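You operate a simulated robot arm through the tools that you are given. There is no shell and no other tool.

Carry out the task below with a simulated robot arm. There is one attempt and no reset: what you move stays moved.

## Task
Raise the press lever and swap the pressed blue handle for the red one.
Fine: slide out; blue cap handle on the grey mat, red one into the nest; slide in; leave the lever up.

It is judged by the outcome, as a careful person would: the job done as asked, and still so three seconds after it is handed in. It fails if anything else is knocked over, pushed out of place, dropped, spilled or broken. A push-on lid holds only when it is set on centred and level and pressed home; a screw cap is set on level and turned clockwise until tight.

## Robot
A 6-joint arm with a two-finger gripper, fixed in place. Base frame: the origin is at the foot of the arm, x ahead of it, y to its left, z up. Readings come in m, rad, newtons and seconds.
Its first joint turns from -2.897 to 2.897 rad. Payload 3.43 kg.
The tool frame sits at the grasp point between the pads (the TCP): z along the fingers, y along the line on which they close. The tips reach 0.02 m beyond it. Largest opening 0.19 m; the body of the gripper starts 0.248 m behind the TCP.
Orientation is that of the tool frame in the base frame, as a unit quaternion [x, y, z, w]. With the fingers straight down and closing along the base's y, the tool's x points along the base's -x, its y along +y and its z along -z.

## Interface
- The arm moves only by the tool drive_tool. Its argument "rows" is one flat list of numbers, 7 for each row, row after row: the shift along the tool's x, y, z in units of 500 mm (1.0 is 500 mm), then the turn, a rotation vector about the tool's x, y, z in units of 180 degrees (1.0 is 180 degrees), then the closure, from 0 (fully open) to 1 (shut). In form: [dx, dy, dz, ax, ay, az, gripper, dx, dy, dz, ax, ay, az, gripper, ...]. A call has 1 to 20 rows; each row is the pose to reach, as a shift and turn from the pose commanded when the call began, along the tool's axes at that moment. A call with a number of a shift or a turn outside -1 to 1 is refused whole. Each row takes 0.2 s and may step no farther than 0.05 m and 0.15 rad from the row before; otherwise, or with a gripper value out of range, the whole call is refused. Where a pose cannot be reached the arm comes as near as it can. A force on the tool above 90 N (or 10 N above the force at the start of the call, whichever is more), or a blocked arm, ends the call early, and 0.2 s more pass. The fingers move at their own pace (about 0.045 m/s each) and stop on an object; they squeeze with about 36 N. The grip force told is the motor's: it shows also when the fingers shut on nothing. Time passes only in rows, and 0.2 s behind the last, so rows that repeat a pose let the fingers close. It gives the time, the measured TCP pose, the force on the tool (base axes), the opening and the grip force at its end, in the units of the frame above (readings bear some noise), with the torque about the TCP (base axes, N m) and any sound that the robot's microphone picked up, and new pictures: "pictures" is both (left out), scene, wrist or none.
- Cameras (640 x 400 px; columns grow to the right, rows downward): "scene" is fixed at [0.398, -0.499, 1.4575]; the picture's right is [0.85, -0.53, 0.00], its down [-0.34, -0.54, -0.77] and it looks along [0.41, 0.65, -0.64] (base axes); focal length 214 px, centre (320, 200). "wrist" rides on the gripper at [0.07, -0.008, -0.288] in the tool frame; the picture's right is [0.12, 0.99, 0.00], its down [-0.96, 0.11, -0.25] and it looks along [-0.25, 0.03, 0.97] (tool axes); focal length 261 px, centre (320, 200).
- raise_lower(by): slides the trunk up (or, below 0, down) by that many m; the arm rides with it, the base frame stays. It gives what a move gives, with no picture.
- measure_at(camera, pixels): for up to 12 pixels [column, row] of the newest picture of that camera ("zoom" is the newest enlarged one), the place [x, y, z] in the base frame of the surface seen there, good to about 0.002 m. No time passes.
- close_up(camera, box): a new picture of the part [left, top, right, bottom] of that camera's present view, enlarged. No time passes.
- job_done(): hands the job in; it is judged then, once.

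Leave the gripper open and the arm clear of the work at the hand-in unless told otherwise.

The tools are called after ">>>" as name(argument=value, ...) on one line, values as JSON. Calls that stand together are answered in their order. drive_tool: Moves the arm, as the interface text tells. Its arguments: {"type":"object","properties":{"rows":{"type":"array","items":{"type":"number"}},"pictures":{"type":"string","enum":["both","scene","wrist","none"]}},"required":["rows"]} The other tools are called the same way: raise_lower (by) slides the trunk up or down; measure_at (camera, pixels) gives the place of the surface under pixels of a picture; close_up (camera, box) takes an enlarged picture of a part of a camera's view; job_done () hands the job in.

At the start:

```text
t: 0.0
tcp_pos: [0.5747, 0.1319, 1.3362]
orientation: [0.0, 1.0, 0.0, 0.0]
contact_force: [0.4, -1.4, -0.7]
wrist_torque: [-0.01, 0.01, 0.02]
gripper_width: 0.1901
finger_force: 0.0
trunk travel left (down, up): [-0.163, 0.077]
```

scene: 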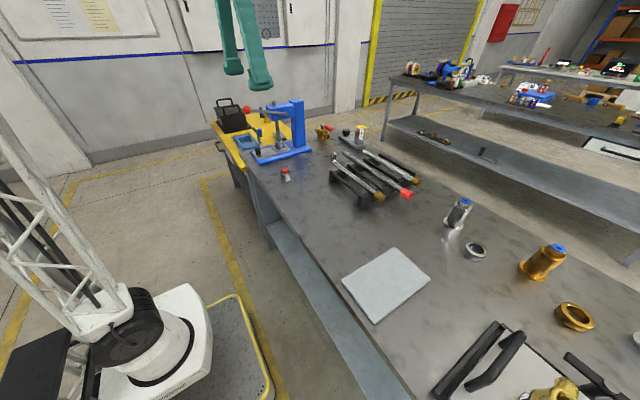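
wrist: 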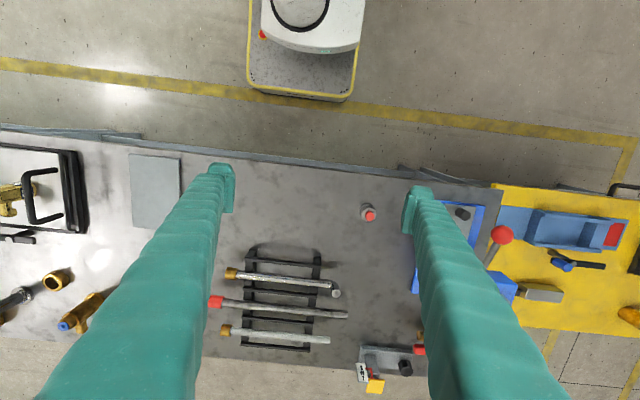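

I see a workbench with a blue press at about (280,130) in the scene picture, a grey mat at (385,283), and a small red-capped object at (286,175). I'll take enlarged pictures to see the details.

>>> close_up(camera="scene", box=[200, 80, 360, 200])

>>> close_up(camera="wrist", box=[340, 160, 640, 347])

```text
3.33 times, centred on (280, 140) of scene
```

zoom: 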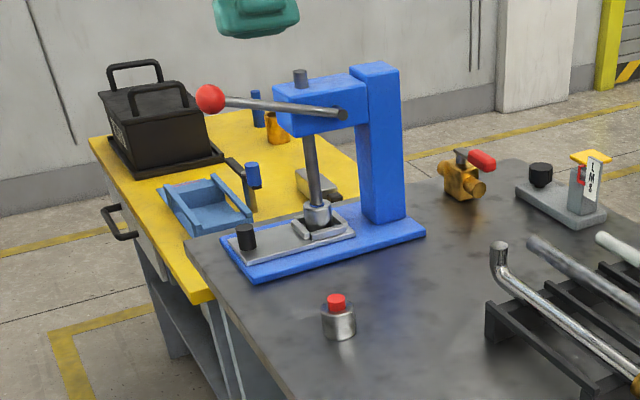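

```text
2.13 times, centred on (490, 254) of wrist
```

zoom: 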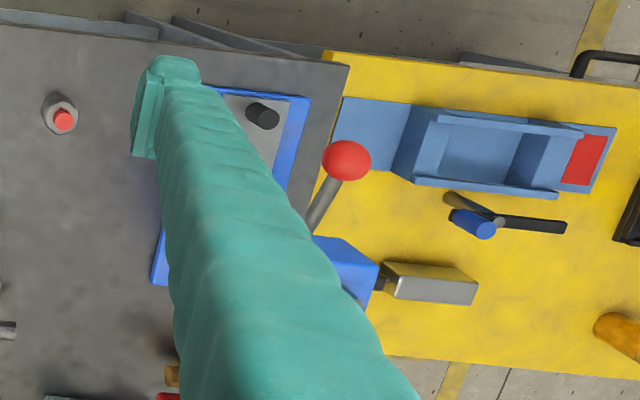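

The press has a slide with a black knob and a ram down into the nest, and the red-capped part stands to its front. I'll zoom in further and measure key points.

>>> close_up(camera="scene", box=[240, 95, 320, 185])

>>> measure_at(camera="scene", pixels=[[285, 170], [286, 178], [262, 137], [263, 147], [279, 132], [252, 105], [275, 98], [318, 153], [385, 283], [344, 281], [430, 280], [377, 323]])

```text
4.44 times, centred on (280, 140) of scene
```

zoom: 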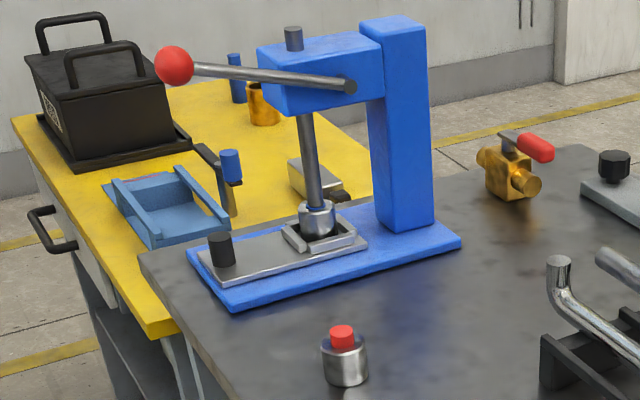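

```text
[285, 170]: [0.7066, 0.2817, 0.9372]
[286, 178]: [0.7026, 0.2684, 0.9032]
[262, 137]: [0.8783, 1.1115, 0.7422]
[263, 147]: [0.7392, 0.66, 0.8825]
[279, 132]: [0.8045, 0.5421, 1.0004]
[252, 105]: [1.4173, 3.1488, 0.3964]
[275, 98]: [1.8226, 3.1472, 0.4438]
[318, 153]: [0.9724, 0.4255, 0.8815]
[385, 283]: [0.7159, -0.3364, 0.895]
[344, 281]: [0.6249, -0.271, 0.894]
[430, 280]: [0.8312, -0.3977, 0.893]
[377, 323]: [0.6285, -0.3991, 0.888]
```

I'll measure the press parts in the enlarged picture.

>>> measure_at(camera="zoom", pixels=[[174, 65], [260, 75], [350, 87], [220, 236], [222, 258], [340, 332], [345, 353], [345, 375], [310, 160], [316, 210], [320, 228], [345, 225]])

>>> measure_at(camera="zoom", pixels=[[225, 285], [360, 243], [235, 308], [455, 244], [190, 256], [285, 232], [300, 250], [293, 30], [320, 50], [400, 28], [310, 90], [265, 250]])

```text
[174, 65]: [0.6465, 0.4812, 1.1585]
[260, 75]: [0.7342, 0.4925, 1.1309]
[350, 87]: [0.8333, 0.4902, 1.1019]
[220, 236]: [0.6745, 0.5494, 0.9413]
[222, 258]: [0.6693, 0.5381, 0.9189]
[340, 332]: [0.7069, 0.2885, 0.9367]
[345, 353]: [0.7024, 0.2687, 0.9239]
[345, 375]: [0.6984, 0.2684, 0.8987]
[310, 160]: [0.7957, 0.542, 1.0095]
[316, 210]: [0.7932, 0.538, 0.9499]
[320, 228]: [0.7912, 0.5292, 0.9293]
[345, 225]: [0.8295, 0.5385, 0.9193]
```

```text
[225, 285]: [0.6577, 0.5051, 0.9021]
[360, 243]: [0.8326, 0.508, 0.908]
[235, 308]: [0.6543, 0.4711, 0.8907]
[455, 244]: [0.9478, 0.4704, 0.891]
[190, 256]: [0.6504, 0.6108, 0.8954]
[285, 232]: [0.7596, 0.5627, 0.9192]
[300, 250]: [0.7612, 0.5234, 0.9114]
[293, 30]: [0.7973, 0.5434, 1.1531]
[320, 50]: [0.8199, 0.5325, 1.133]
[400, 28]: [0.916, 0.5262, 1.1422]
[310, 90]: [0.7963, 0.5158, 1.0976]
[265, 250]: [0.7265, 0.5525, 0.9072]
```

The lever lies in a plane near y≈0.496. Its pivot is at about (0.833, 0.49, 1.10), the ball is at about (0.651, 0.496, 1.153), and the ram is at about (0.797, 0.545). I'll move at constant height toward the press so the wrist camera sees it clear of the fingers.

>>> drive_tool(rows=[0.01, 0.09, 0, 0, 0, 0, 0, 0.02, 0.18, 0, 0, 0, 0, 0, 0.03, 0.27, 0, 0, 0, 0, 0, 0.04, 0.36, 0, 0, 0, 0, 0, 0.05, 0.45, 0, 0, 0, 0, 0, 0.05, 0.54, 0, 0, 0, 0, 0, 0.05, 0.63, 0, 0, 0, 0, 0, 0.05, 0.72, 0, 0, 0, 0, 0], pictures="both")

```text
t: 1.8
tcp_pos: [0.5431, 0.4846, 1.3091]
orientation: [0.001, 1.0, 0.006, 0.005]
contact_force: [-0.8, -0.7, -0.2]
wrist_torque: [0.16, 0.02, 0.0]
gripper_width: 0.1902
finger_force: 0.1
out of reach, approached as far as the arm can: row 4, 5, 6, 7, 8
trunk travel left (down, up): [-0.163, 0.077]
```

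scene: 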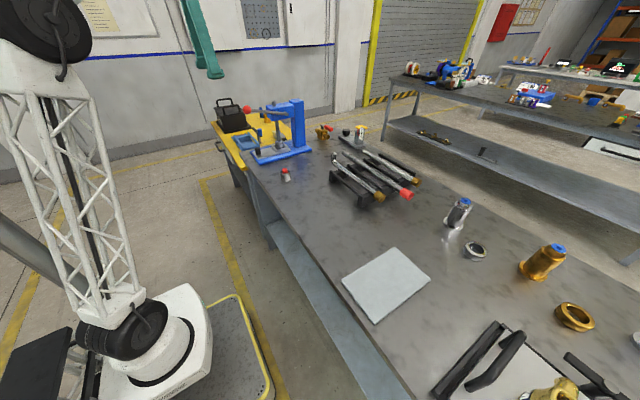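
wrist: 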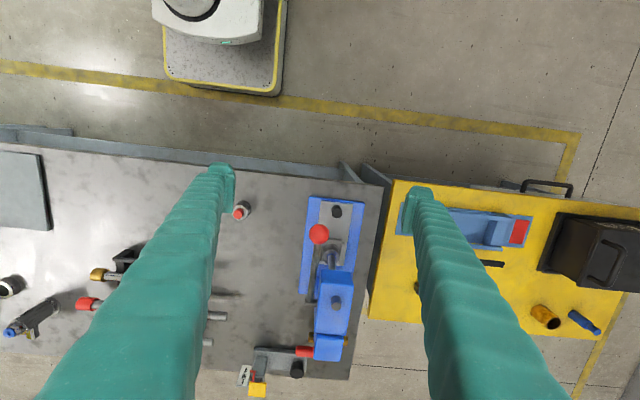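

The arm reached its limit at this height, but the wrist view now shows the press between the fingers at about (330,270). I'll zoom in on it.

>>> close_up(camera="wrist", box=[270, 180, 400, 370])

>>> measure_at(camera="wrist", pixels=[[319, 233], [337, 211], [336, 303], [326, 265], [331, 345], [240, 210], [305, 290], [317, 200], [365, 200], [333, 260], [340, 245], [321, 260]])

```text
2.11 times, centred on (335, 275) of wrist
```

zoom: 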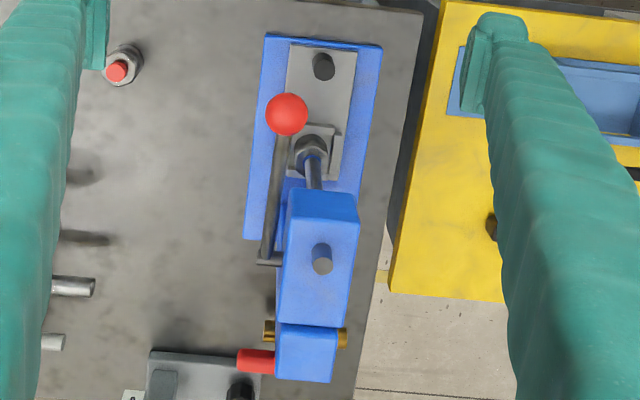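

```text
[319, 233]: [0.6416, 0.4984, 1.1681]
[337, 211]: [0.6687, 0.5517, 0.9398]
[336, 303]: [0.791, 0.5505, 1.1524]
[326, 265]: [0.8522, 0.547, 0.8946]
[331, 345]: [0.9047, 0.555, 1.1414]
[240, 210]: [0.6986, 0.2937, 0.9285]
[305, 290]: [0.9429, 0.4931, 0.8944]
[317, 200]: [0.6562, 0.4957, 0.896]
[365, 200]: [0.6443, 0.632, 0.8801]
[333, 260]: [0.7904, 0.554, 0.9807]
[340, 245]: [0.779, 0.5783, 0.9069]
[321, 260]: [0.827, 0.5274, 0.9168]
```

The ball top reads (0.64, 0.498, 1.168), and the tool cannot point straight down at that height and distance. I'll drop back and down to about (0.50, 0.45, 1.17), clear of everything. Then I'll pitch the tool forward about its y axis so the fingers can approach the ball horizontally.

>>> drive_tool(rows=[0.025, -0.02, 0.083, 0, 0, 0, 0, 0.05, -0.04, 0.166, 0, 0, 0, 0, 0.075, -0.06, 0.249, 0, 0, 0, 0, 0.1, -0.084, 0.332, 0, 0, 0, 0, 0.1, -0.084, 0.332, 0, -0.04, 0, 0, 0.1, -0.084, 0.332, 0, -0.08, 0, 0, 0.1, -0.084, 0.332, 0, -0.12, 0, 0, 0.1, -0.084, 0.332, 0, -0.16, 0, 0], pictures="scene")

```text
t: 3.6
tcp_pos: [0.4923, 0.4421, 1.141]
orientation: [0.0, 0.968, 0.0, 0.251]
contact_force: [1.2, -0.4, -0.8]
wrist_torque: [-0.07, 0.09, -0.02]
gripper_width: 0.19
finger_force: 0.0
trunk travel left (down, up): [-0.163, 0.077]
```

scene: 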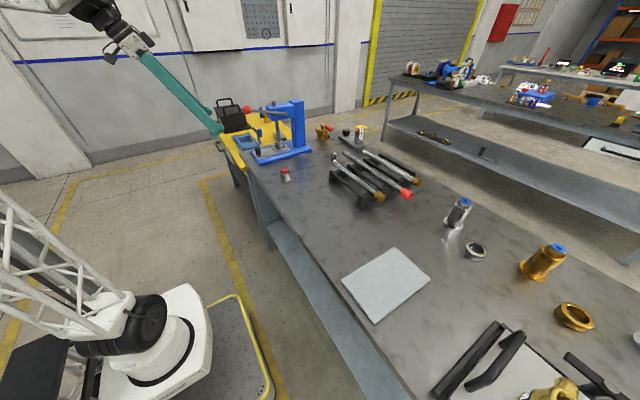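

The tool is now tilted about 29° forward. I'll tilt on to about 70° and align y with the ball at 0.497.

>>> drive_tool(rows=[0, 0.022, 0, 0, -0.0456, 0, 0, 0, 0.044, 0, 0, -0.0912, 0, 0, 0, 0.066, 0, 0, -0.1368, 0, 0, 0, 0.088, 0, 0, -0.1824, 0, 0, 0, 0.11, 0, 0, -0.228, 0, 0, 0, 0.11, 0, 0, -0.228, 0, 0], pictures="both")

```text
t: 5.0
tcp_pos: [0.4916, 0.4957, 1.1415]
orientation: [0.001, 0.819, 0.0, 0.573]
contact_force: [0.2, -0.3, 0.1]
wrist_torque: [0.02, 0.0, 0.07]
gripper_width: 0.1902
finger_force: 0.0
trunk travel left (down, up): [-0.163, 0.077]
```

scene: 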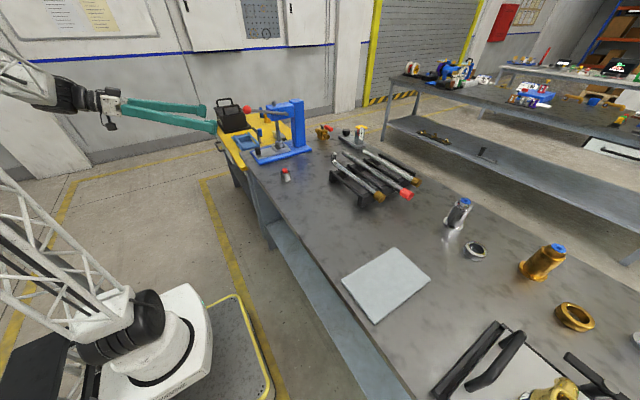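
wrist: 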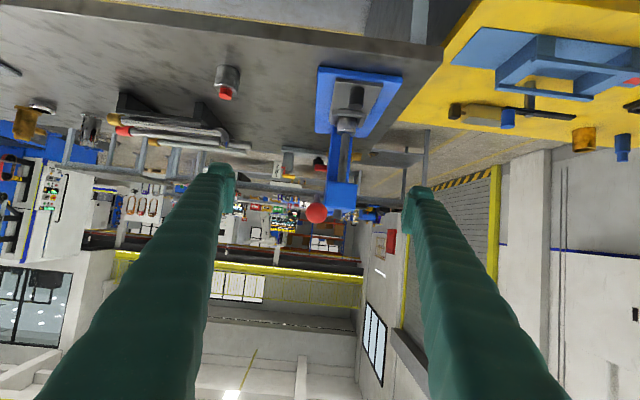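

The wrist picture is upside down in this pose, with the red ball at (317,213) between the fingers. I'll zoom in on it and measure the ball.

>>> close_up(camera="wrist", box=[280, 60, 420, 240])

>>> measure_at(camera="wrist", pixels=[[317, 213], [308, 213], [327, 213], [317, 205], [317, 221], [347, 200], [345, 125], [353, 95]])

```text
2.22 times, centred on (350, 150) of wrist
```

zoom: 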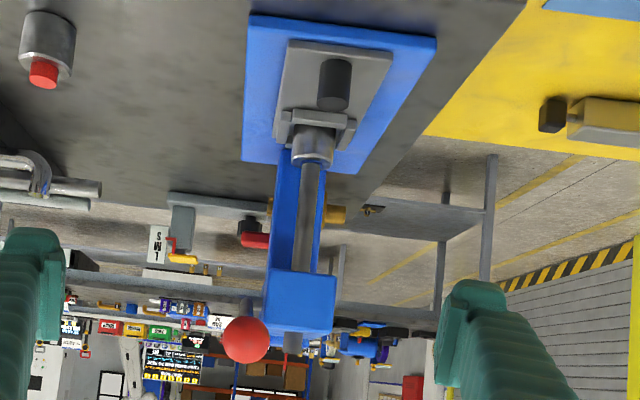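

```text
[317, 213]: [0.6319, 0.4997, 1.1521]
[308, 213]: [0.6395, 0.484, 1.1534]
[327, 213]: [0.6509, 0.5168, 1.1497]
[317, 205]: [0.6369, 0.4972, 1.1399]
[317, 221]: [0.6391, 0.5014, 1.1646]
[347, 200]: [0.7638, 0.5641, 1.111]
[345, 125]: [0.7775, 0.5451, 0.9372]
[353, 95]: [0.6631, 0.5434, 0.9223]
```

The ball centre is about (0.650, 0.4995, 1.153) with a radius of about 18 mm. I'll advance with the fingers open so they straddle it.

>>> drive_tool(rows=[-0.032, 0.002, 0.0713, 0, 0, 0, 0, -0.0643, 0.004, 0.1426, 0, 0, 0, 0, -0.0965, 0.006, 0.2139, 0, 0, 0, 0, -0.1286, 0.008, 0.2852, 0, 0, 0, 0, -0.1286, 0.008, 0.2852, 0, 0, 0, 0.4, -0.1286, 0.008, 0.2852, 0, 0, 0, 0.4, -0.1286, 0.008, 0.2852, 0, 0, 0, 0.4, -0.1286, 0.008, 0.2852, 0, 0, 0, 0.4], pictures="both")

```text
t: 6.8
tcp_pos: [0.6487, 0.5022, 1.1552]
orientation: [0.0, 0.821, 0.0, 0.571]
contact_force: [0.1, -0.2, 1.1]
wrist_torque: [0.02, -0.02, 0.02]
gripper_width: 0.1141
finger_force: 0.1
trunk travel left (down, up): [-0.163, 0.077]
```

scene: 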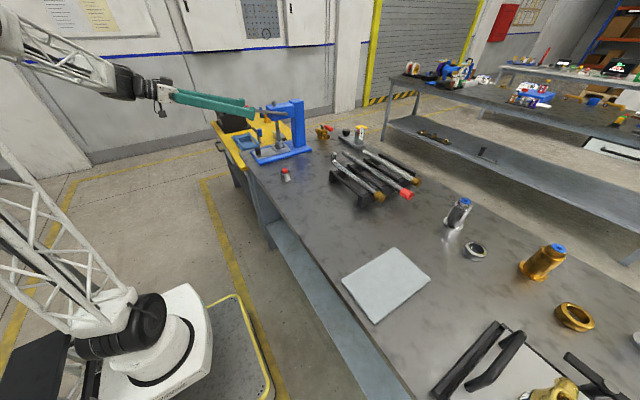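
wrist: 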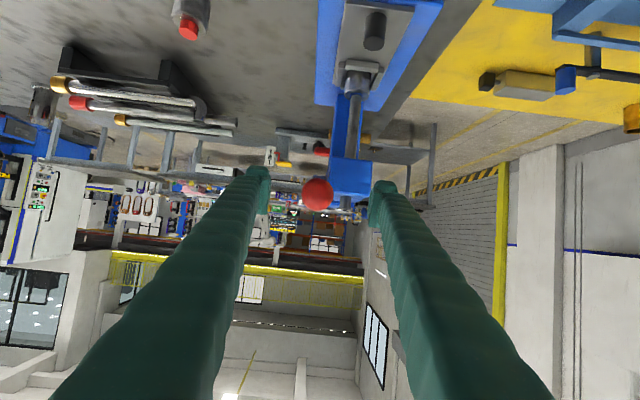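

The ball is between the fingertips at (317,195), so I'll close on it.

>>> drive_tool(rows=[0, -0.003, 0, 0, 0, 0, 1, 0, -0.003, 0, 0, 0, 0, 1, 0, -0.003, 0, 0, 0, 0, 1, 0, -0.003, 0, 0, 0, 0, 1, 0, -0.003, 0, 0, 0, 0, 1, 0, -0.003, 0, 0, 0, 0, 1, 0, -0.003, 0, 0, 0, 0, 1], pictures="wrist")

```text
t: 8.4
tcp_pos: [0.6496, 0.4976, 1.1543]
orientation: [0.001, 0.82, -0.001, 0.572]
contact_force: [1.5, -19.9, -2.7]
wrist_torque: [-0.11, 0.16, -0.18]
gripper_width: 0.0359
finger_force: 45.2
trunk travel left (down, up): [-0.163, 0.077]
```

wrist: 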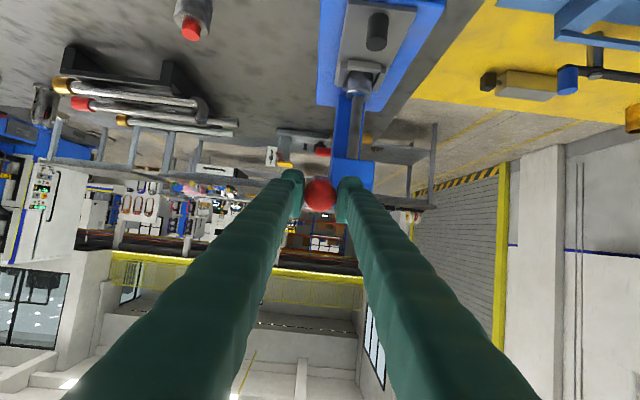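

I have a firm hold on the ball at a width of 0.036, with a small sideways load in −y. I'll ease y by −3 mm and raise the ball along an arc about the pivot (0.833, 1.102) with radius 0.19. I'll do the first 20°.

>>> drive_tool(rows=[0, -0.006, 0, 0, 0, 0, 1, -0.0331, -0.006, -0.001, 0, 0, 0, 1, -0.0662, -0.006, 0.0008, 0, 0, 0, 1, -0.099, -0.006, 0.0055, 0, 0, 0, 1, -0.1313, -0.006, 0.0131, 0, 0, 0, 1], pictures="scene")

```text
t: 9.6
tcp_pos: [0.6784, 0.4982, 1.2108]
orientation: [-0.001, 0.82, 0.0, 0.572]
contact_force: [4.8, -6.6, -14.0]
wrist_torque: [-0.06, 1.13, 0.01]
gripper_width: 0.0352
finger_force: 45.2
trunk travel left (down, up): [-0.163, 0.077]
```

scene: 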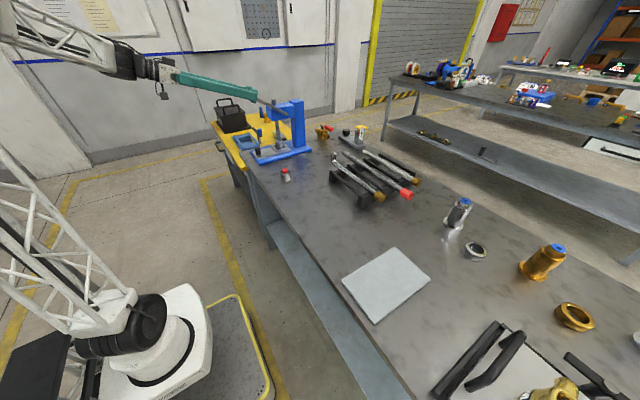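

The lever is following with only about 14 N of resistance. I'll zoom in to see the ram.

>>> close_up(camera="scene", box=[240, 80, 320, 170])

```text
4.44 times, centred on (280, 125) of scene
```

zoom: 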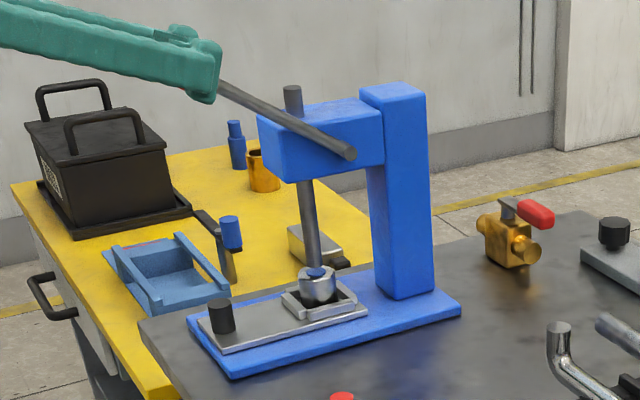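

The ram is rising and the blue cap now shows under it at zoom (315,273). I'll continue the arc another 10° and watch the force for the stop.

>>> drive_tool(rows=[-0.0158, 0, 0.005, 0, 0, 0, 1, -0.0315, 0, 0.0104, 0, 0, 0, 1, -0.047, 0, 0.0165, 0, 0, 0, 1, -0.062, 0, 0.0234, 0, 0, 0, 1], pictures="none")

```text
t: 10.6
tcp_pos: [0.6987, 0.497, 1.2372]
orientation: [-0.001, 0.82, 0.001, 0.572]
contact_force: [1.7, 2.5, -11.7]
wrist_torque: [0.04, 1.14, 0.05]
gripper_width: 0.0338
finger_force: 45.1
trunk travel left (down, up): [-0.163, 0.077]
```

The resistance stays low, but the grip width is shrinking (0.0338), so the ball may be shifting in the pads. I'll check visually.

>>> close_up(camera="scene", box=[240, 70, 320, 160])

>>> close_up(camera="wrist", box=[260, 100, 380, 240])

```text
4.44 times, centred on (280, 115) of scene
```

zoom: 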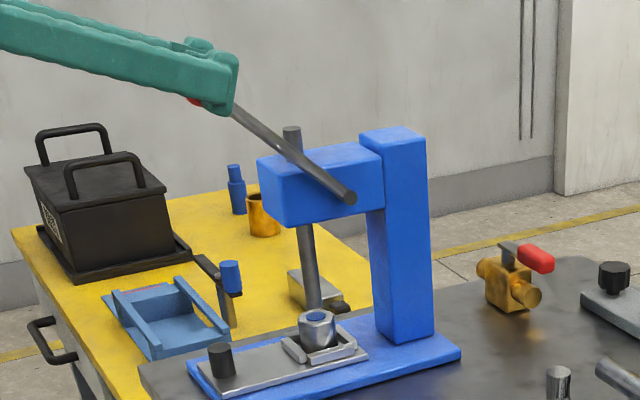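

```text
2.86 times, centred on (320, 170) of wrist
```

zoom: 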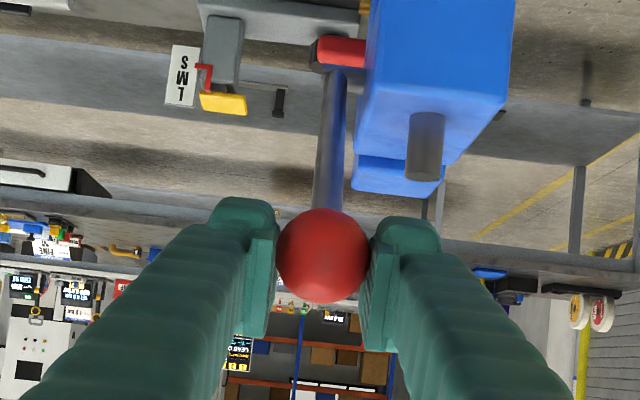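

The ball peeks out under the fingers at scene zoom (193,100), so my arc leads it slightly. I'll measure the lever and ball.

>>> measure_at(camera="zoom", pixels=[[322, 255], [322, 215], [322, 295], [290, 255], [355, 255], [332, 170], [332, 100], [425, 140]])

>>> close_up(camera="scene", box=[255, 80, 305, 130])

```text
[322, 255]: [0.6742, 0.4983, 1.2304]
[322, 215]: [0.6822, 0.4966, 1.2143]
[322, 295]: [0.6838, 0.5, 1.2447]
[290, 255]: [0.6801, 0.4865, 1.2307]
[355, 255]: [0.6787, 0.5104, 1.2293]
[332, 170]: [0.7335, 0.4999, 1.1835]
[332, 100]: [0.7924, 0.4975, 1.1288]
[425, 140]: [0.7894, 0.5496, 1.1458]
```

```text
8.00 times, centred on (280, 105) of scene
```

zoom: 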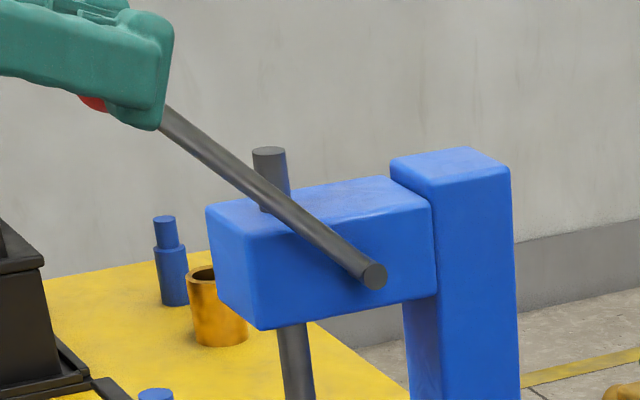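

The ball centre is at about 41.7°, while my fingers are at 45°, so it has slipped about 1 cm. To learn whether friction holds the lever, I'll back off 3° and read the force.

>>> drive_tool(rows=[0.009, 0, -0.0041, 0, 0, 0, 1, 0.0181, 0, -0.0082, 0, 0, 0, 1, 0.0181, 0, -0.0082, 0, 0, 0, 1], pictures="wrist")

>>> close_up(camera="wrist", box=[260, 100, 380, 240])

```text
t: 11.4
tcp_pos: [0.6927, 0.497, 1.2292]
orientation: [0.0, 0.82, 0.0, 0.573]
contact_force: [12.7, 13.2, 0.1]
wrist_torque: [0.14, -1.46, -0.02]
gripper_width: 0.0343
finger_force: 45.2
trunk travel left (down, up): [-0.163, 0.077]
```

wrist: 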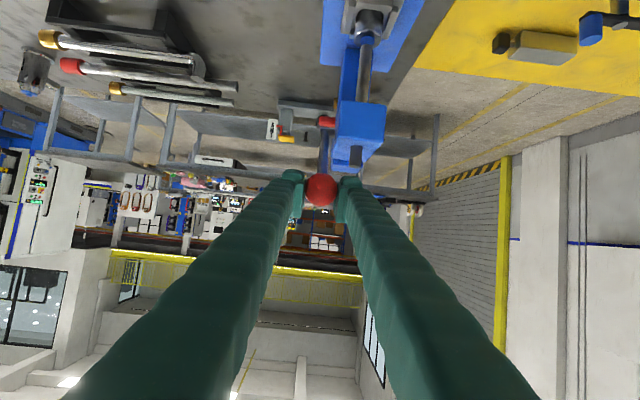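

```text
2.86 times, centred on (320, 170) of wrist
```

zoom: 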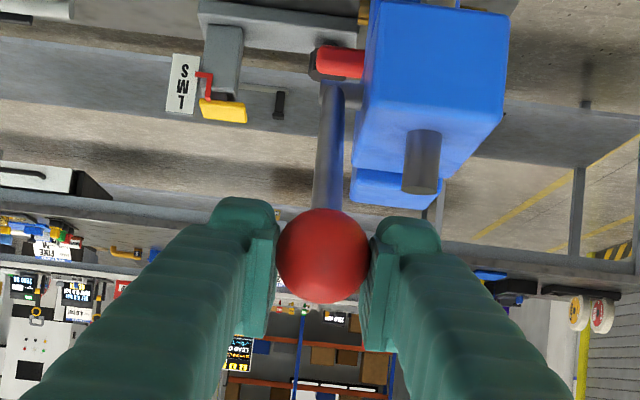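

The vertical force vanished and the resistance changed sign, which points to friction holding the lever. I'll measure the ball again.

>>> measure_at(camera="zoom", pixels=[[322, 255], [332, 170], [425, 160], [332, 110]])

```text
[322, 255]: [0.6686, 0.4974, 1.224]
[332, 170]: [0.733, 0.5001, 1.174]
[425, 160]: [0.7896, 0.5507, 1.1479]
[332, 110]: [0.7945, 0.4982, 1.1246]
```

The loads are symmetric at about ±8 N, so friction holds the lever. I'll open slightly, re-centre on the ball and regrip.

>>> drive_tool(rows=[0, 0, 0, 0, 0, 0, 0.66, 0, 0, 0, 0, 0, 0, 0.66, 0, 0, 0, 0, 0, 0, 0.66, 0.0135, 0, -0.005, 0, 0, 0, 0.66, 0.0269, 0, -0.0099, 0, 0, 0, 0.66], pictures="wrist")

>>> close_up(camera="wrist", box=[260, 100, 380, 240])

```text
t: 12.6
tcp_pos: [0.6828, 0.4962, 1.2195]
orientation: [0.002, 0.82, -0.001, 0.572]
contact_force: [0.0, 1.0, 0.2]
wrist_torque: [0.01, 0.02, 0.0]
gripper_width: 0.0647
finger_force: 0.0
trunk travel left (down, up): [-0.163, 0.077]
```

wrist: 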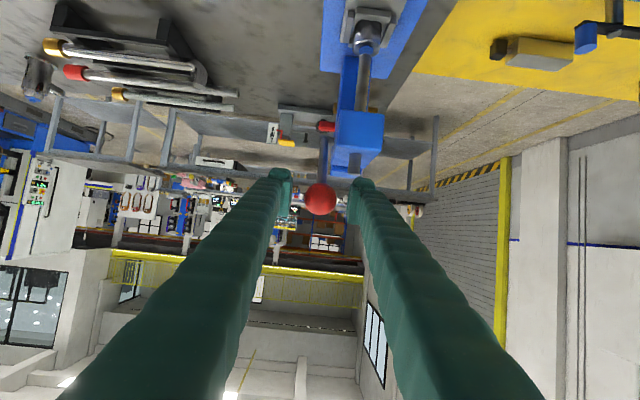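

```text
2.86 times, centred on (320, 170) of wrist
```

zoom: 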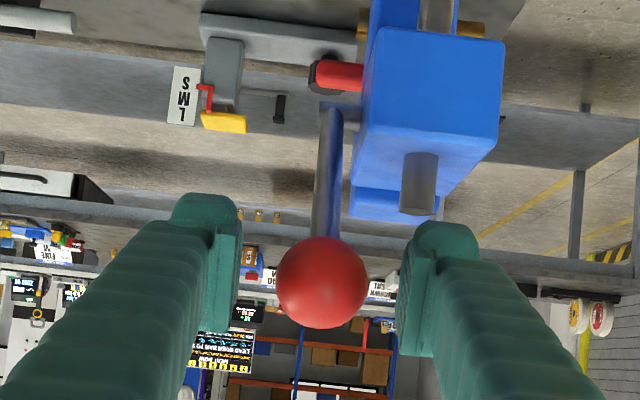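

The lever held. I'll measure the ball's position relative to the pads.

>>> measure_at(camera="zoom", pixels=[[322, 282], [322, 250], [322, 315], [225, 265], [415, 290]])

```text
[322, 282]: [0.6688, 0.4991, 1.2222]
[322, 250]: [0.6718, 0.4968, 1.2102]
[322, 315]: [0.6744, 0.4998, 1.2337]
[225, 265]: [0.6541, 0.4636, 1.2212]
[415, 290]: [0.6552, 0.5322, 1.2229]
```

The ball is now well centred between the pads. I'll close and continue the arc slowly by about 15°.

>>> drive_tool(rows=[0, 0.002, 0.006, 0, 0, 0, 1, 0, 0.002, 0.006, 0, 0, 0, 1, 0, 0.002, 0.006, 0, 0, 0, 1, 0, 0.002, 0.006, 0, 0, 0, 1, -0.0155, 0.002, 0.0117, 0, 0, 0, 1, -0.0309, 0.002, 0.018, 0, 0, 0, 1, -0.0458, 0.002, 0.0252, 0, 0, 0, 1, -0.0606, 0.002, 0.0327, 0, 0, 0, 1, -0.0748, 0.002, 0.0412, 0, 0, 0, 1, -0.0889, 0.002, 0.05, 0, 0, 0, 1], pictures="both")

>>> close_up(camera="wrist", box=[260, 100, 380, 240])

>>> close_up(camera="scene", box=[240, 70, 320, 160])

```text
t: 14.8
tcp_pos: [0.7218, 0.4983, 1.2521]
orientation: [0.0, 0.82, -0.001, 0.572]
contact_force: [2.4, 0.1, -16.6]
wrist_torque: [0.02, 1.1, -0.05]
gripper_width: 0.0338
finger_force: 44.7
trunk travel left (down, up): [-0.163, 0.077]
```

scene: 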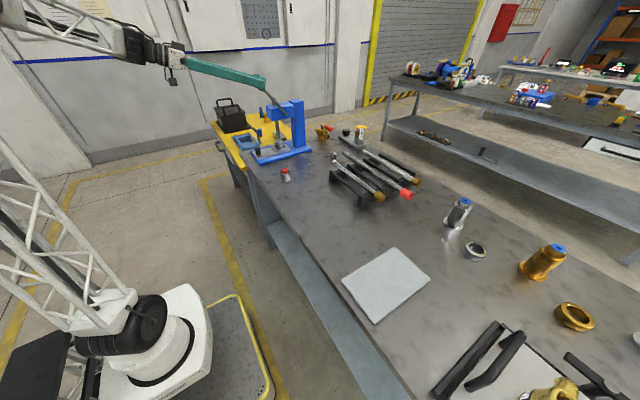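
wrist: 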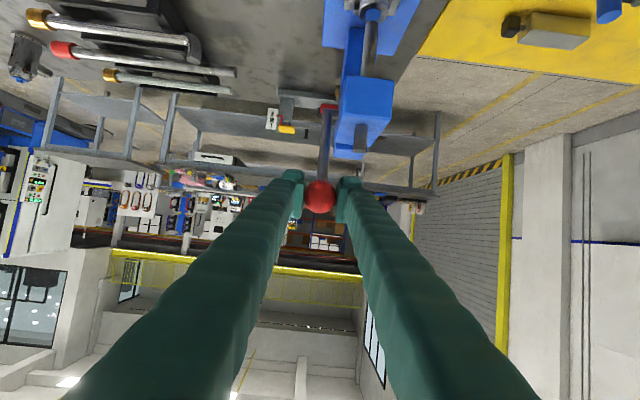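

```text
2.86 times, centred on (320, 170) of wrist
```

zoom: 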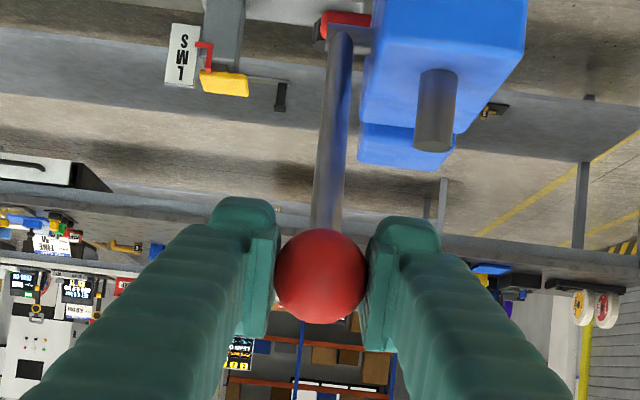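

```text
4.44 times, centred on (280, 115) of scene
```

zoom: 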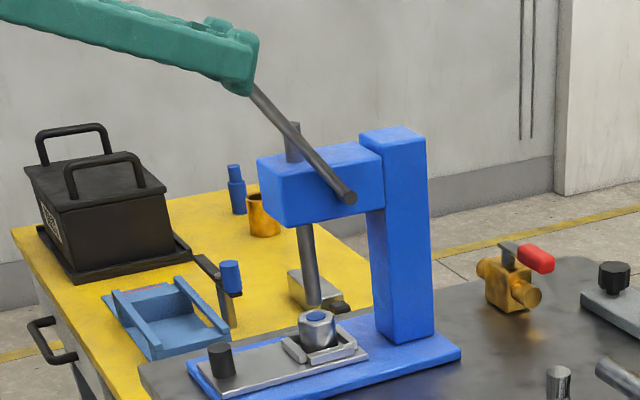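

Now about 50°, and the ram is higher. I'll measure the ram top, ram bottom and lever.

>>> measure_at(camera="zoom", pixels=[[292, 126], [310, 290], [312, 300], [313, 306], [318, 316], [320, 330], [298, 148], [280, 118], [348, 196]])

>>> close_up(camera="scene", box=[260, 115, 300, 155])

```text
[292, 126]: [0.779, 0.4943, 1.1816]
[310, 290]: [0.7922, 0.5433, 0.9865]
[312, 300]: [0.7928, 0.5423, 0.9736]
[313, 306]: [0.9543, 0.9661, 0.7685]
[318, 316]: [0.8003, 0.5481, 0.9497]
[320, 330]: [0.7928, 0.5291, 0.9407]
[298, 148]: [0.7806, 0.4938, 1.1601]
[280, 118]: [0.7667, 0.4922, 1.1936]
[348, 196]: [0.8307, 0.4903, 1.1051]
```

```text
10.00 times, centred on (280, 135) of scene
```

zoom: 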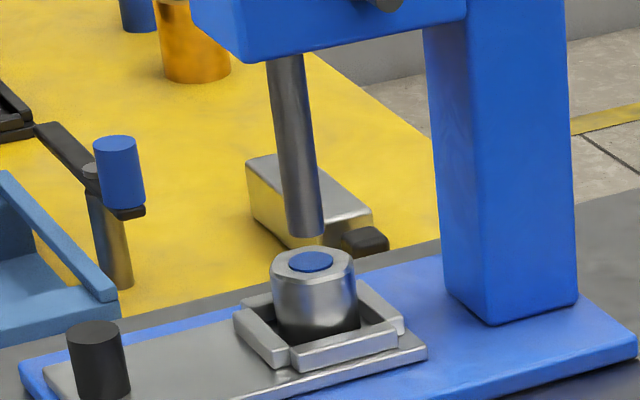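

The ram is about 20 mm clear of the pressed part, a steel body with a blue disc top in a walled nest. I'll keep raising the lever to find its upper end.

>>> drive_tool(rows=[-0.0136, 0, 0.0095, 0, 0, 0, 1, -0.0267, 0, 0.0196, 0, 0, 0, 1, -0.0394, 0, 0.0303, 0, 0, 0, 1, -0.0516, 0, 0.0415, 0, 0, 0, 1], pictures="both")

>>> close_up(camera="scene", box=[240, 70, 320, 160])

```text
t: 15.8
tcp_pos: [0.7489, 0.4974, 1.2707]
orientation: [0.0, 0.82, 0.0, 0.573]
contact_force: [-8.4, -2.3, 1.1]
wrist_torque: [0.05, 1.23, -0.07]
gripper_width: 0.0339
finger_force: 45.2
trunk travel left (down, up): [-0.163, 0.077]
```

scene: 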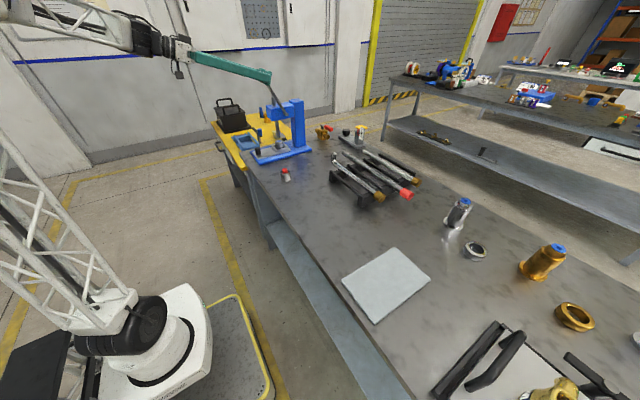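
wrist: 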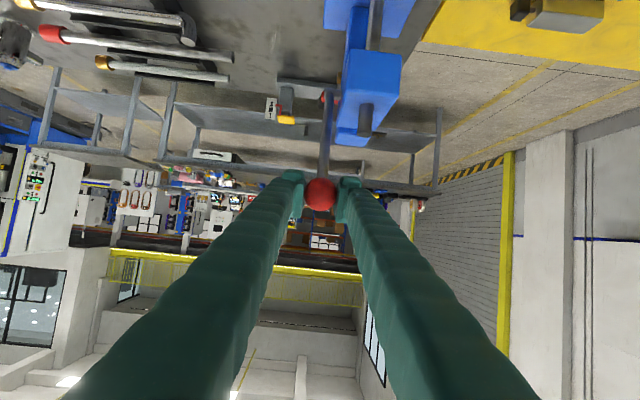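

```text
4.44 times, centred on (280, 115) of scene
```

zoom: 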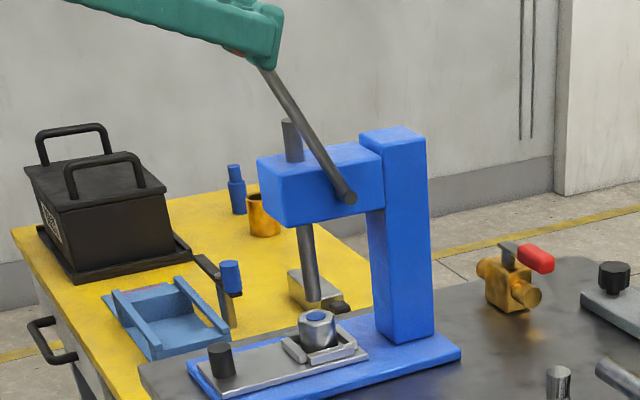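

There is no stop yet at about 62°. I'll continue 10° more.

>>> drive_tool(rows=[-0.0117, 0, 0.0117, 0, 0, 0, 1, -0.0229, 0, 0.024, 0, 0, 0, 1, -0.0335, 0, 0.0367, 0, 0, 0, 1, -0.0436, 0, 0.0498, 0, 0, 0, 1], pictures="both")

>>> close_up(camera="scene", box=[240, 70, 320, 160])

>>> close_up(camera="wrist", box=[260, 100, 380, 240])

```text
t: 16.8
tcp_pos: [0.7797, 0.4973, 1.2819]
orientation: [0.0, 0.82, 0.0, 0.573]
contact_force: [-9.1, -3.3, 4.8]
wrist_torque: [-0.01, 1.22, -0.06]
gripper_width: 0.0341
finger_force: 44.8
trunk travel left (down, up): [-0.163, 0.077]
```

scene: 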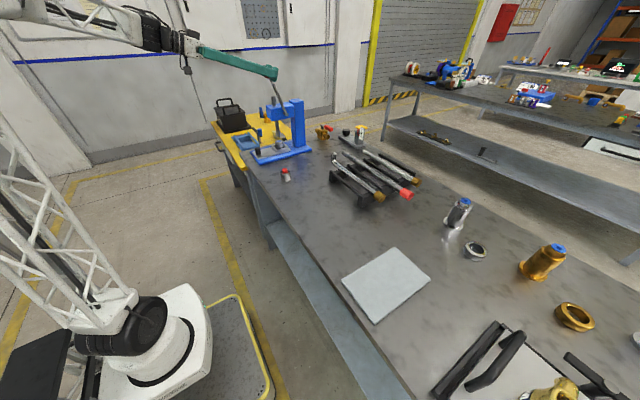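
wrist: 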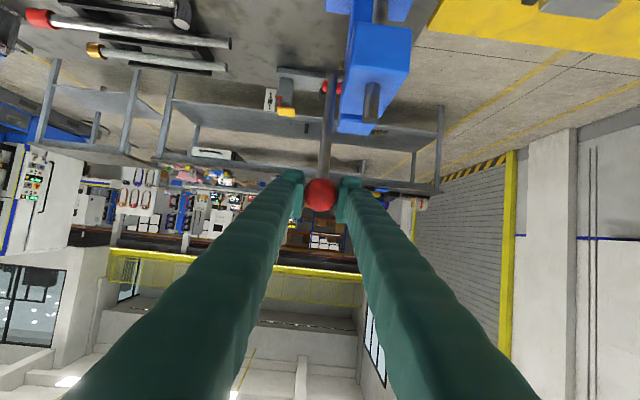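

```text
4.44 times, centred on (280, 115) of scene
```

zoom: 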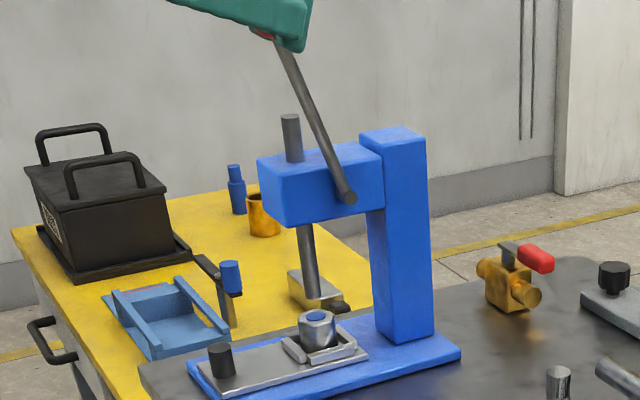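

```text
2.86 times, centred on (320, 170) of wrist
```

zoom: 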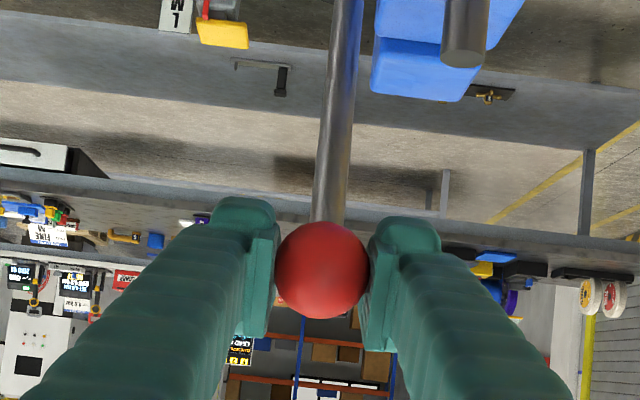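

About 73° and still only friction. I'll go on 5° and check the force.

>>> drive_tool(rows=[-0.0095, 0, 0.0136, 0, 0, 0, 1, -0.0184, 0, 0.0276, 0, 0, 0, 1], pictures="scene")

>>> close_up(camera="scene", box=[240, 70, 320, 160])

```text
t: 17.4
tcp_pos: [0.7966, 0.4975, 1.2865]
orientation: [0.0, 0.82, 0.0, 0.572]
contact_force: [-8.9, -3.5, 7.2]
wrist_torque: [0.05, 1.11, 0.0]
gripper_width: 0.0336
finger_force: 45.5
trunk travel left (down, up): [-0.163, 0.077]
```

scene: 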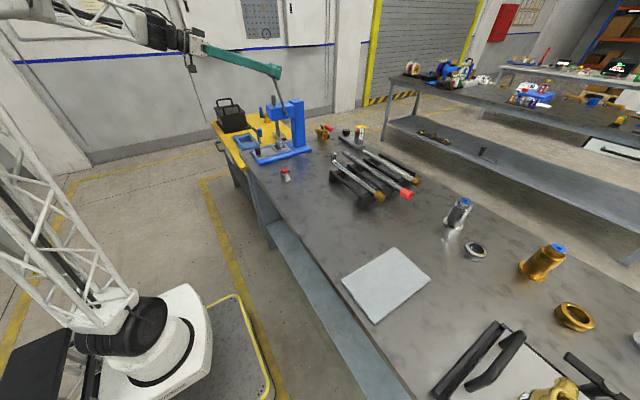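

```text
4.44 times, centred on (280, 115) of scene
```

zoom: 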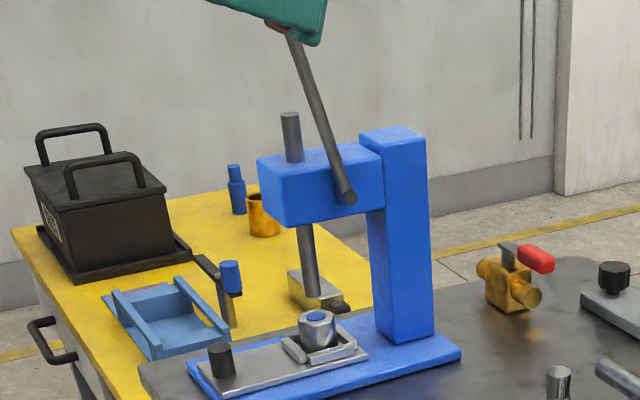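

Still free. I'll go on another 5°.

>>> drive_tool(rows=[-0.0083, 0, 0.0144, 0, 0, 0, 1, -0.0159, 0, 0.0291, 0, 0, 0, 1], pictures="both")

>>> close_up(camera="scene", box=[240, 70, 320, 160])

>>> close_up(camera="wrist", box=[260, 100, 380, 240])

```text
t: 18.0
tcp_pos: [0.8129, 0.4961, 1.2885]
orientation: [0.001, 0.819, -0.001, 0.573]
contact_force: [-7.7, -2.9, 8.2]
wrist_torque: [-0.01, 1.03, 0.03]
gripper_width: 0.0339
finger_force: 45.3
trunk travel left (down, up): [-0.163, 0.077]
```

scene: 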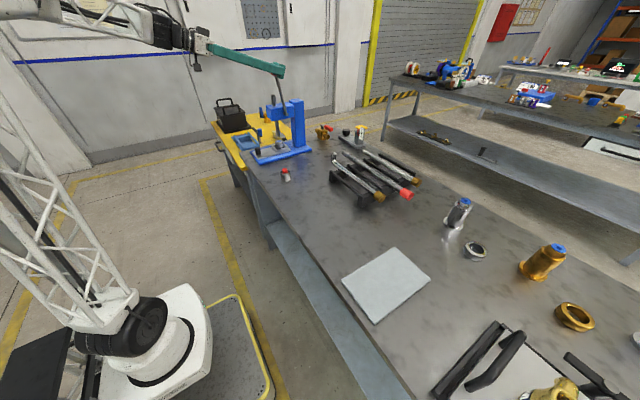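
wrist: 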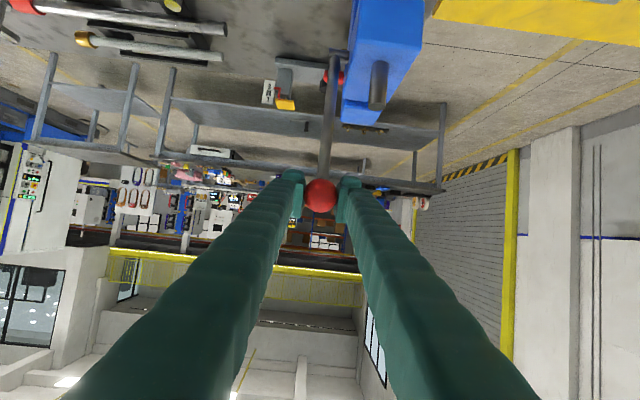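

```text
4.44 times, centred on (280, 115) of scene
```

zoom: 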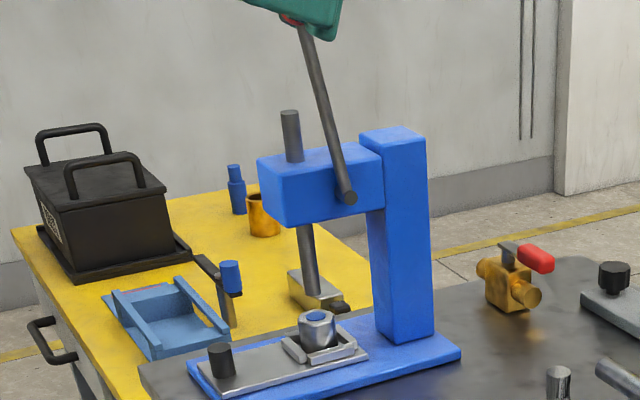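

```text
2.86 times, centred on (320, 170) of wrist
```

zoom: 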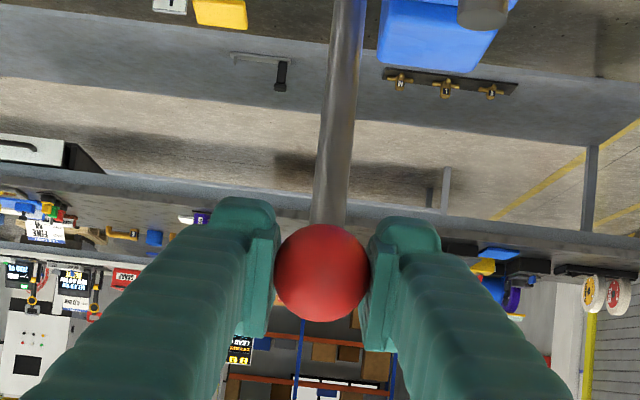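

At about 84° and still moving freely. I'll go another 5–10° toward its stop, watching the force.

>>> drive_tool(rows=[-0.007, 0, 0.015, 0, 0, 0, 1, -0.0133, 0, 0.0303, 0, 0, 0, 1], pictures="scene")

>>> close_up(camera="scene", box=[240, 70, 320, 160])

```text
t: 18.6
tcp_pos: [0.8266, 0.4972, 1.2884]
orientation: [0.001, 0.82, -0.001, 0.572]
contact_force: [-32.7, -12.5, -1.5]
wrist_torque: [0.01, 0.07, 0.21]
gripper_width: 0.0343
finger_force: 45.2
trunk travel left (down, up): [-0.163, 0.077]
```

scene: 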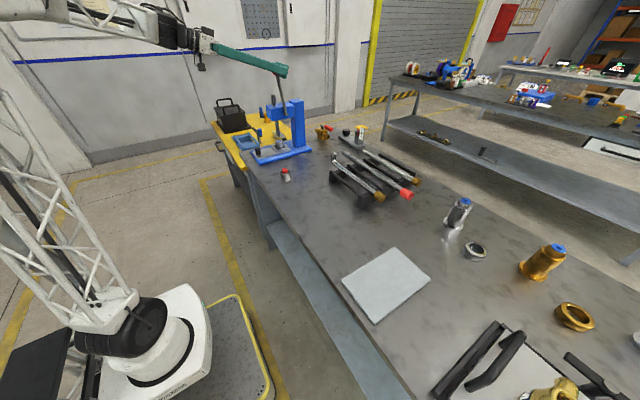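

```text
4.44 times, centred on (280, 115) of scene
```

zoom: 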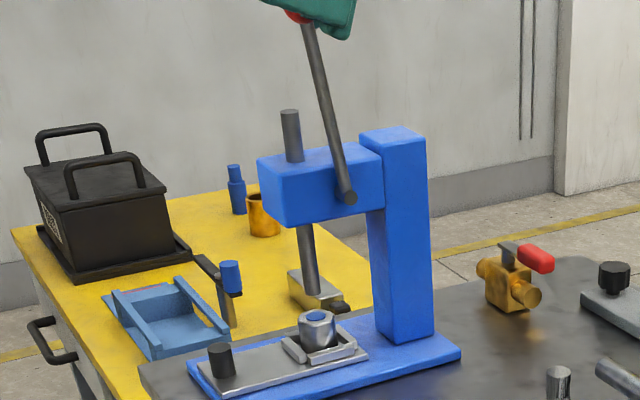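

The force jumped to −33 N, so the lever is at its upper stop, nearly vertical at about 86°. I'll open the fingers and back straight out along −x.

>>> drive_tool(rows=[0.002, 0, -0.006, 0, 0, 0, 0.3, 0.002, 0, -0.006, 0, 0, 0, 0.3, 0.002, 0, -0.006, 0, 0, 0, 0.3, 0.002, 0, -0.006, 0, 0, 0, 0.3, 0.002, 0, -0.006, 0, 0, 0, 0.3, 0.002, 0, -0.006, 0, 0, 0, 0.3, 0.0288, 0, -0.0782, 0, 0, 0, 0.3, 0.0576, 0, -0.1564, 0, 0, 0, 0.3, 0.0864, 0, -0.2346, 0, 0, 0, 0.3, 0.1152, 0, -0.3128, 0, 0, 0, 0.3, 0.144, 0, -0.391, 0, 0, 0, 0.3, 0.1728, 0, -0.4692, 0, 0, 0, 0.3, 0.2016, 0, -0.5474, 0, 0, 0, 0.3], pictures="both")

>>> close_up(camera="scene", box=[240, 70, 320, 160])

```text
t: 21.4
tcp_pos: [0.5366, 0.4972, 1.2876]
orientation: [0.0, 0.82, -0.001, 0.572]
contact_force: [0.6, 0.2, -1.0]
wrist_torque: [-0.01, 0.02, -0.03]
gripper_width: 0.1329
finger_force: 0.1
trunk travel left (down, up): [-0.163, 0.077]
```

scene: 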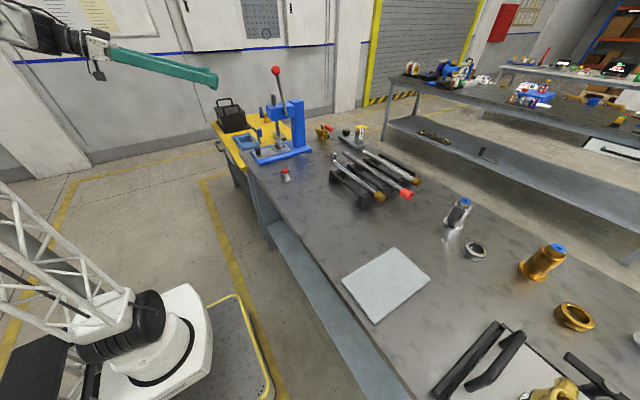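
wrist: 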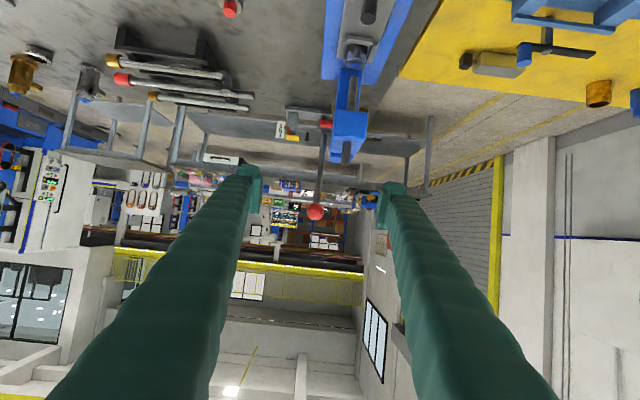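

```text
4.44 times, centred on (280, 115) of scene
```

zoom: 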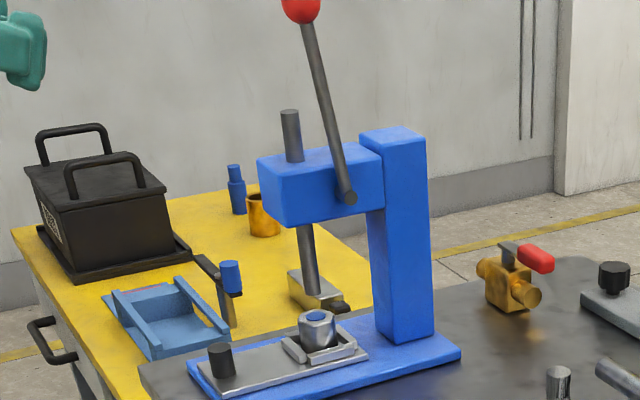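

The lever stays up by itself, with the ball at scene (276,70). Next I'll turn the tool back to straight down while lowering to z≈1.14, away from the press.

>>> drive_tool(rows=[0.0344, 0, 0.0032, 0, 0.0433, 0, 0.3, 0.0687, 0, 0.0064, 0, 0.0867, 0, 0.3, 0.1031, 0, 0.0095, 0, 0.13, 0, 0.3, 0.1374, 0, 0.0127, 0, 0.1733, 0, 0.3, 0.1718, 0, 0.0159, 0, 0.2167, 0, 0.3, 0.2061, 0, 0.0191, 0, 0.26, 0, 0.3, 0.2405, 0, 0.0222, 0, 0.3033, 0, 0.3, 0.2748, 0, 0.0254, 0, 0.3467, 0, 0.3, 0.3092, 0, 0.0286, 0, 0.39, 0, 0.3, 0.3092, 0, 0.0286, 0, 0.39, 0, 0.3], pictures="both")

```text
t: 23.6
tcp_pos: [0.4975, 0.4977, 1.1366]
orientation: [-0.001, 1.0, 0.0, -0.004]
contact_force: [0.3, 0.7, -0.5]
wrist_torque: [-0.06, 0.02, 0.03]
gripper_width: 0.1331
finger_force: 0.0
trunk travel left (down, up): [-0.163, 0.077]
```

scene: 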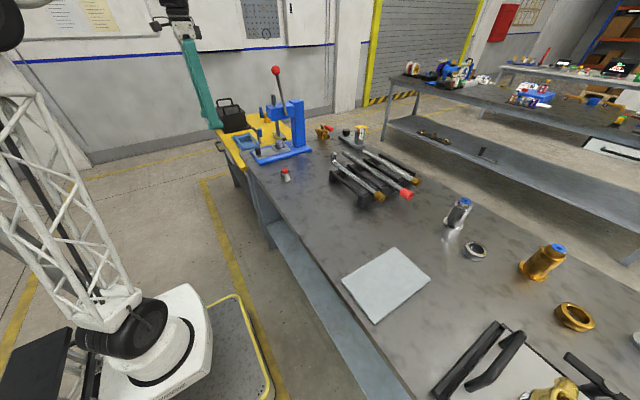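
wrist: 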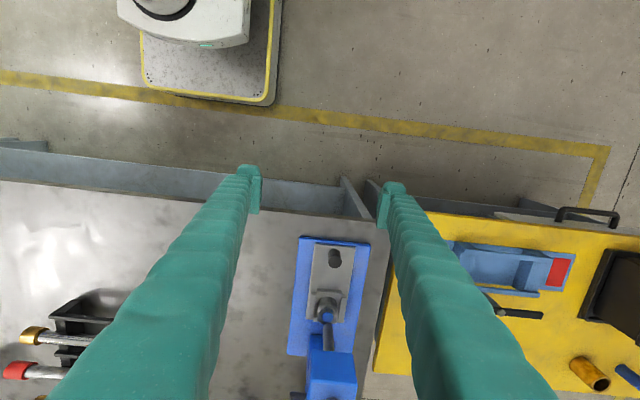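

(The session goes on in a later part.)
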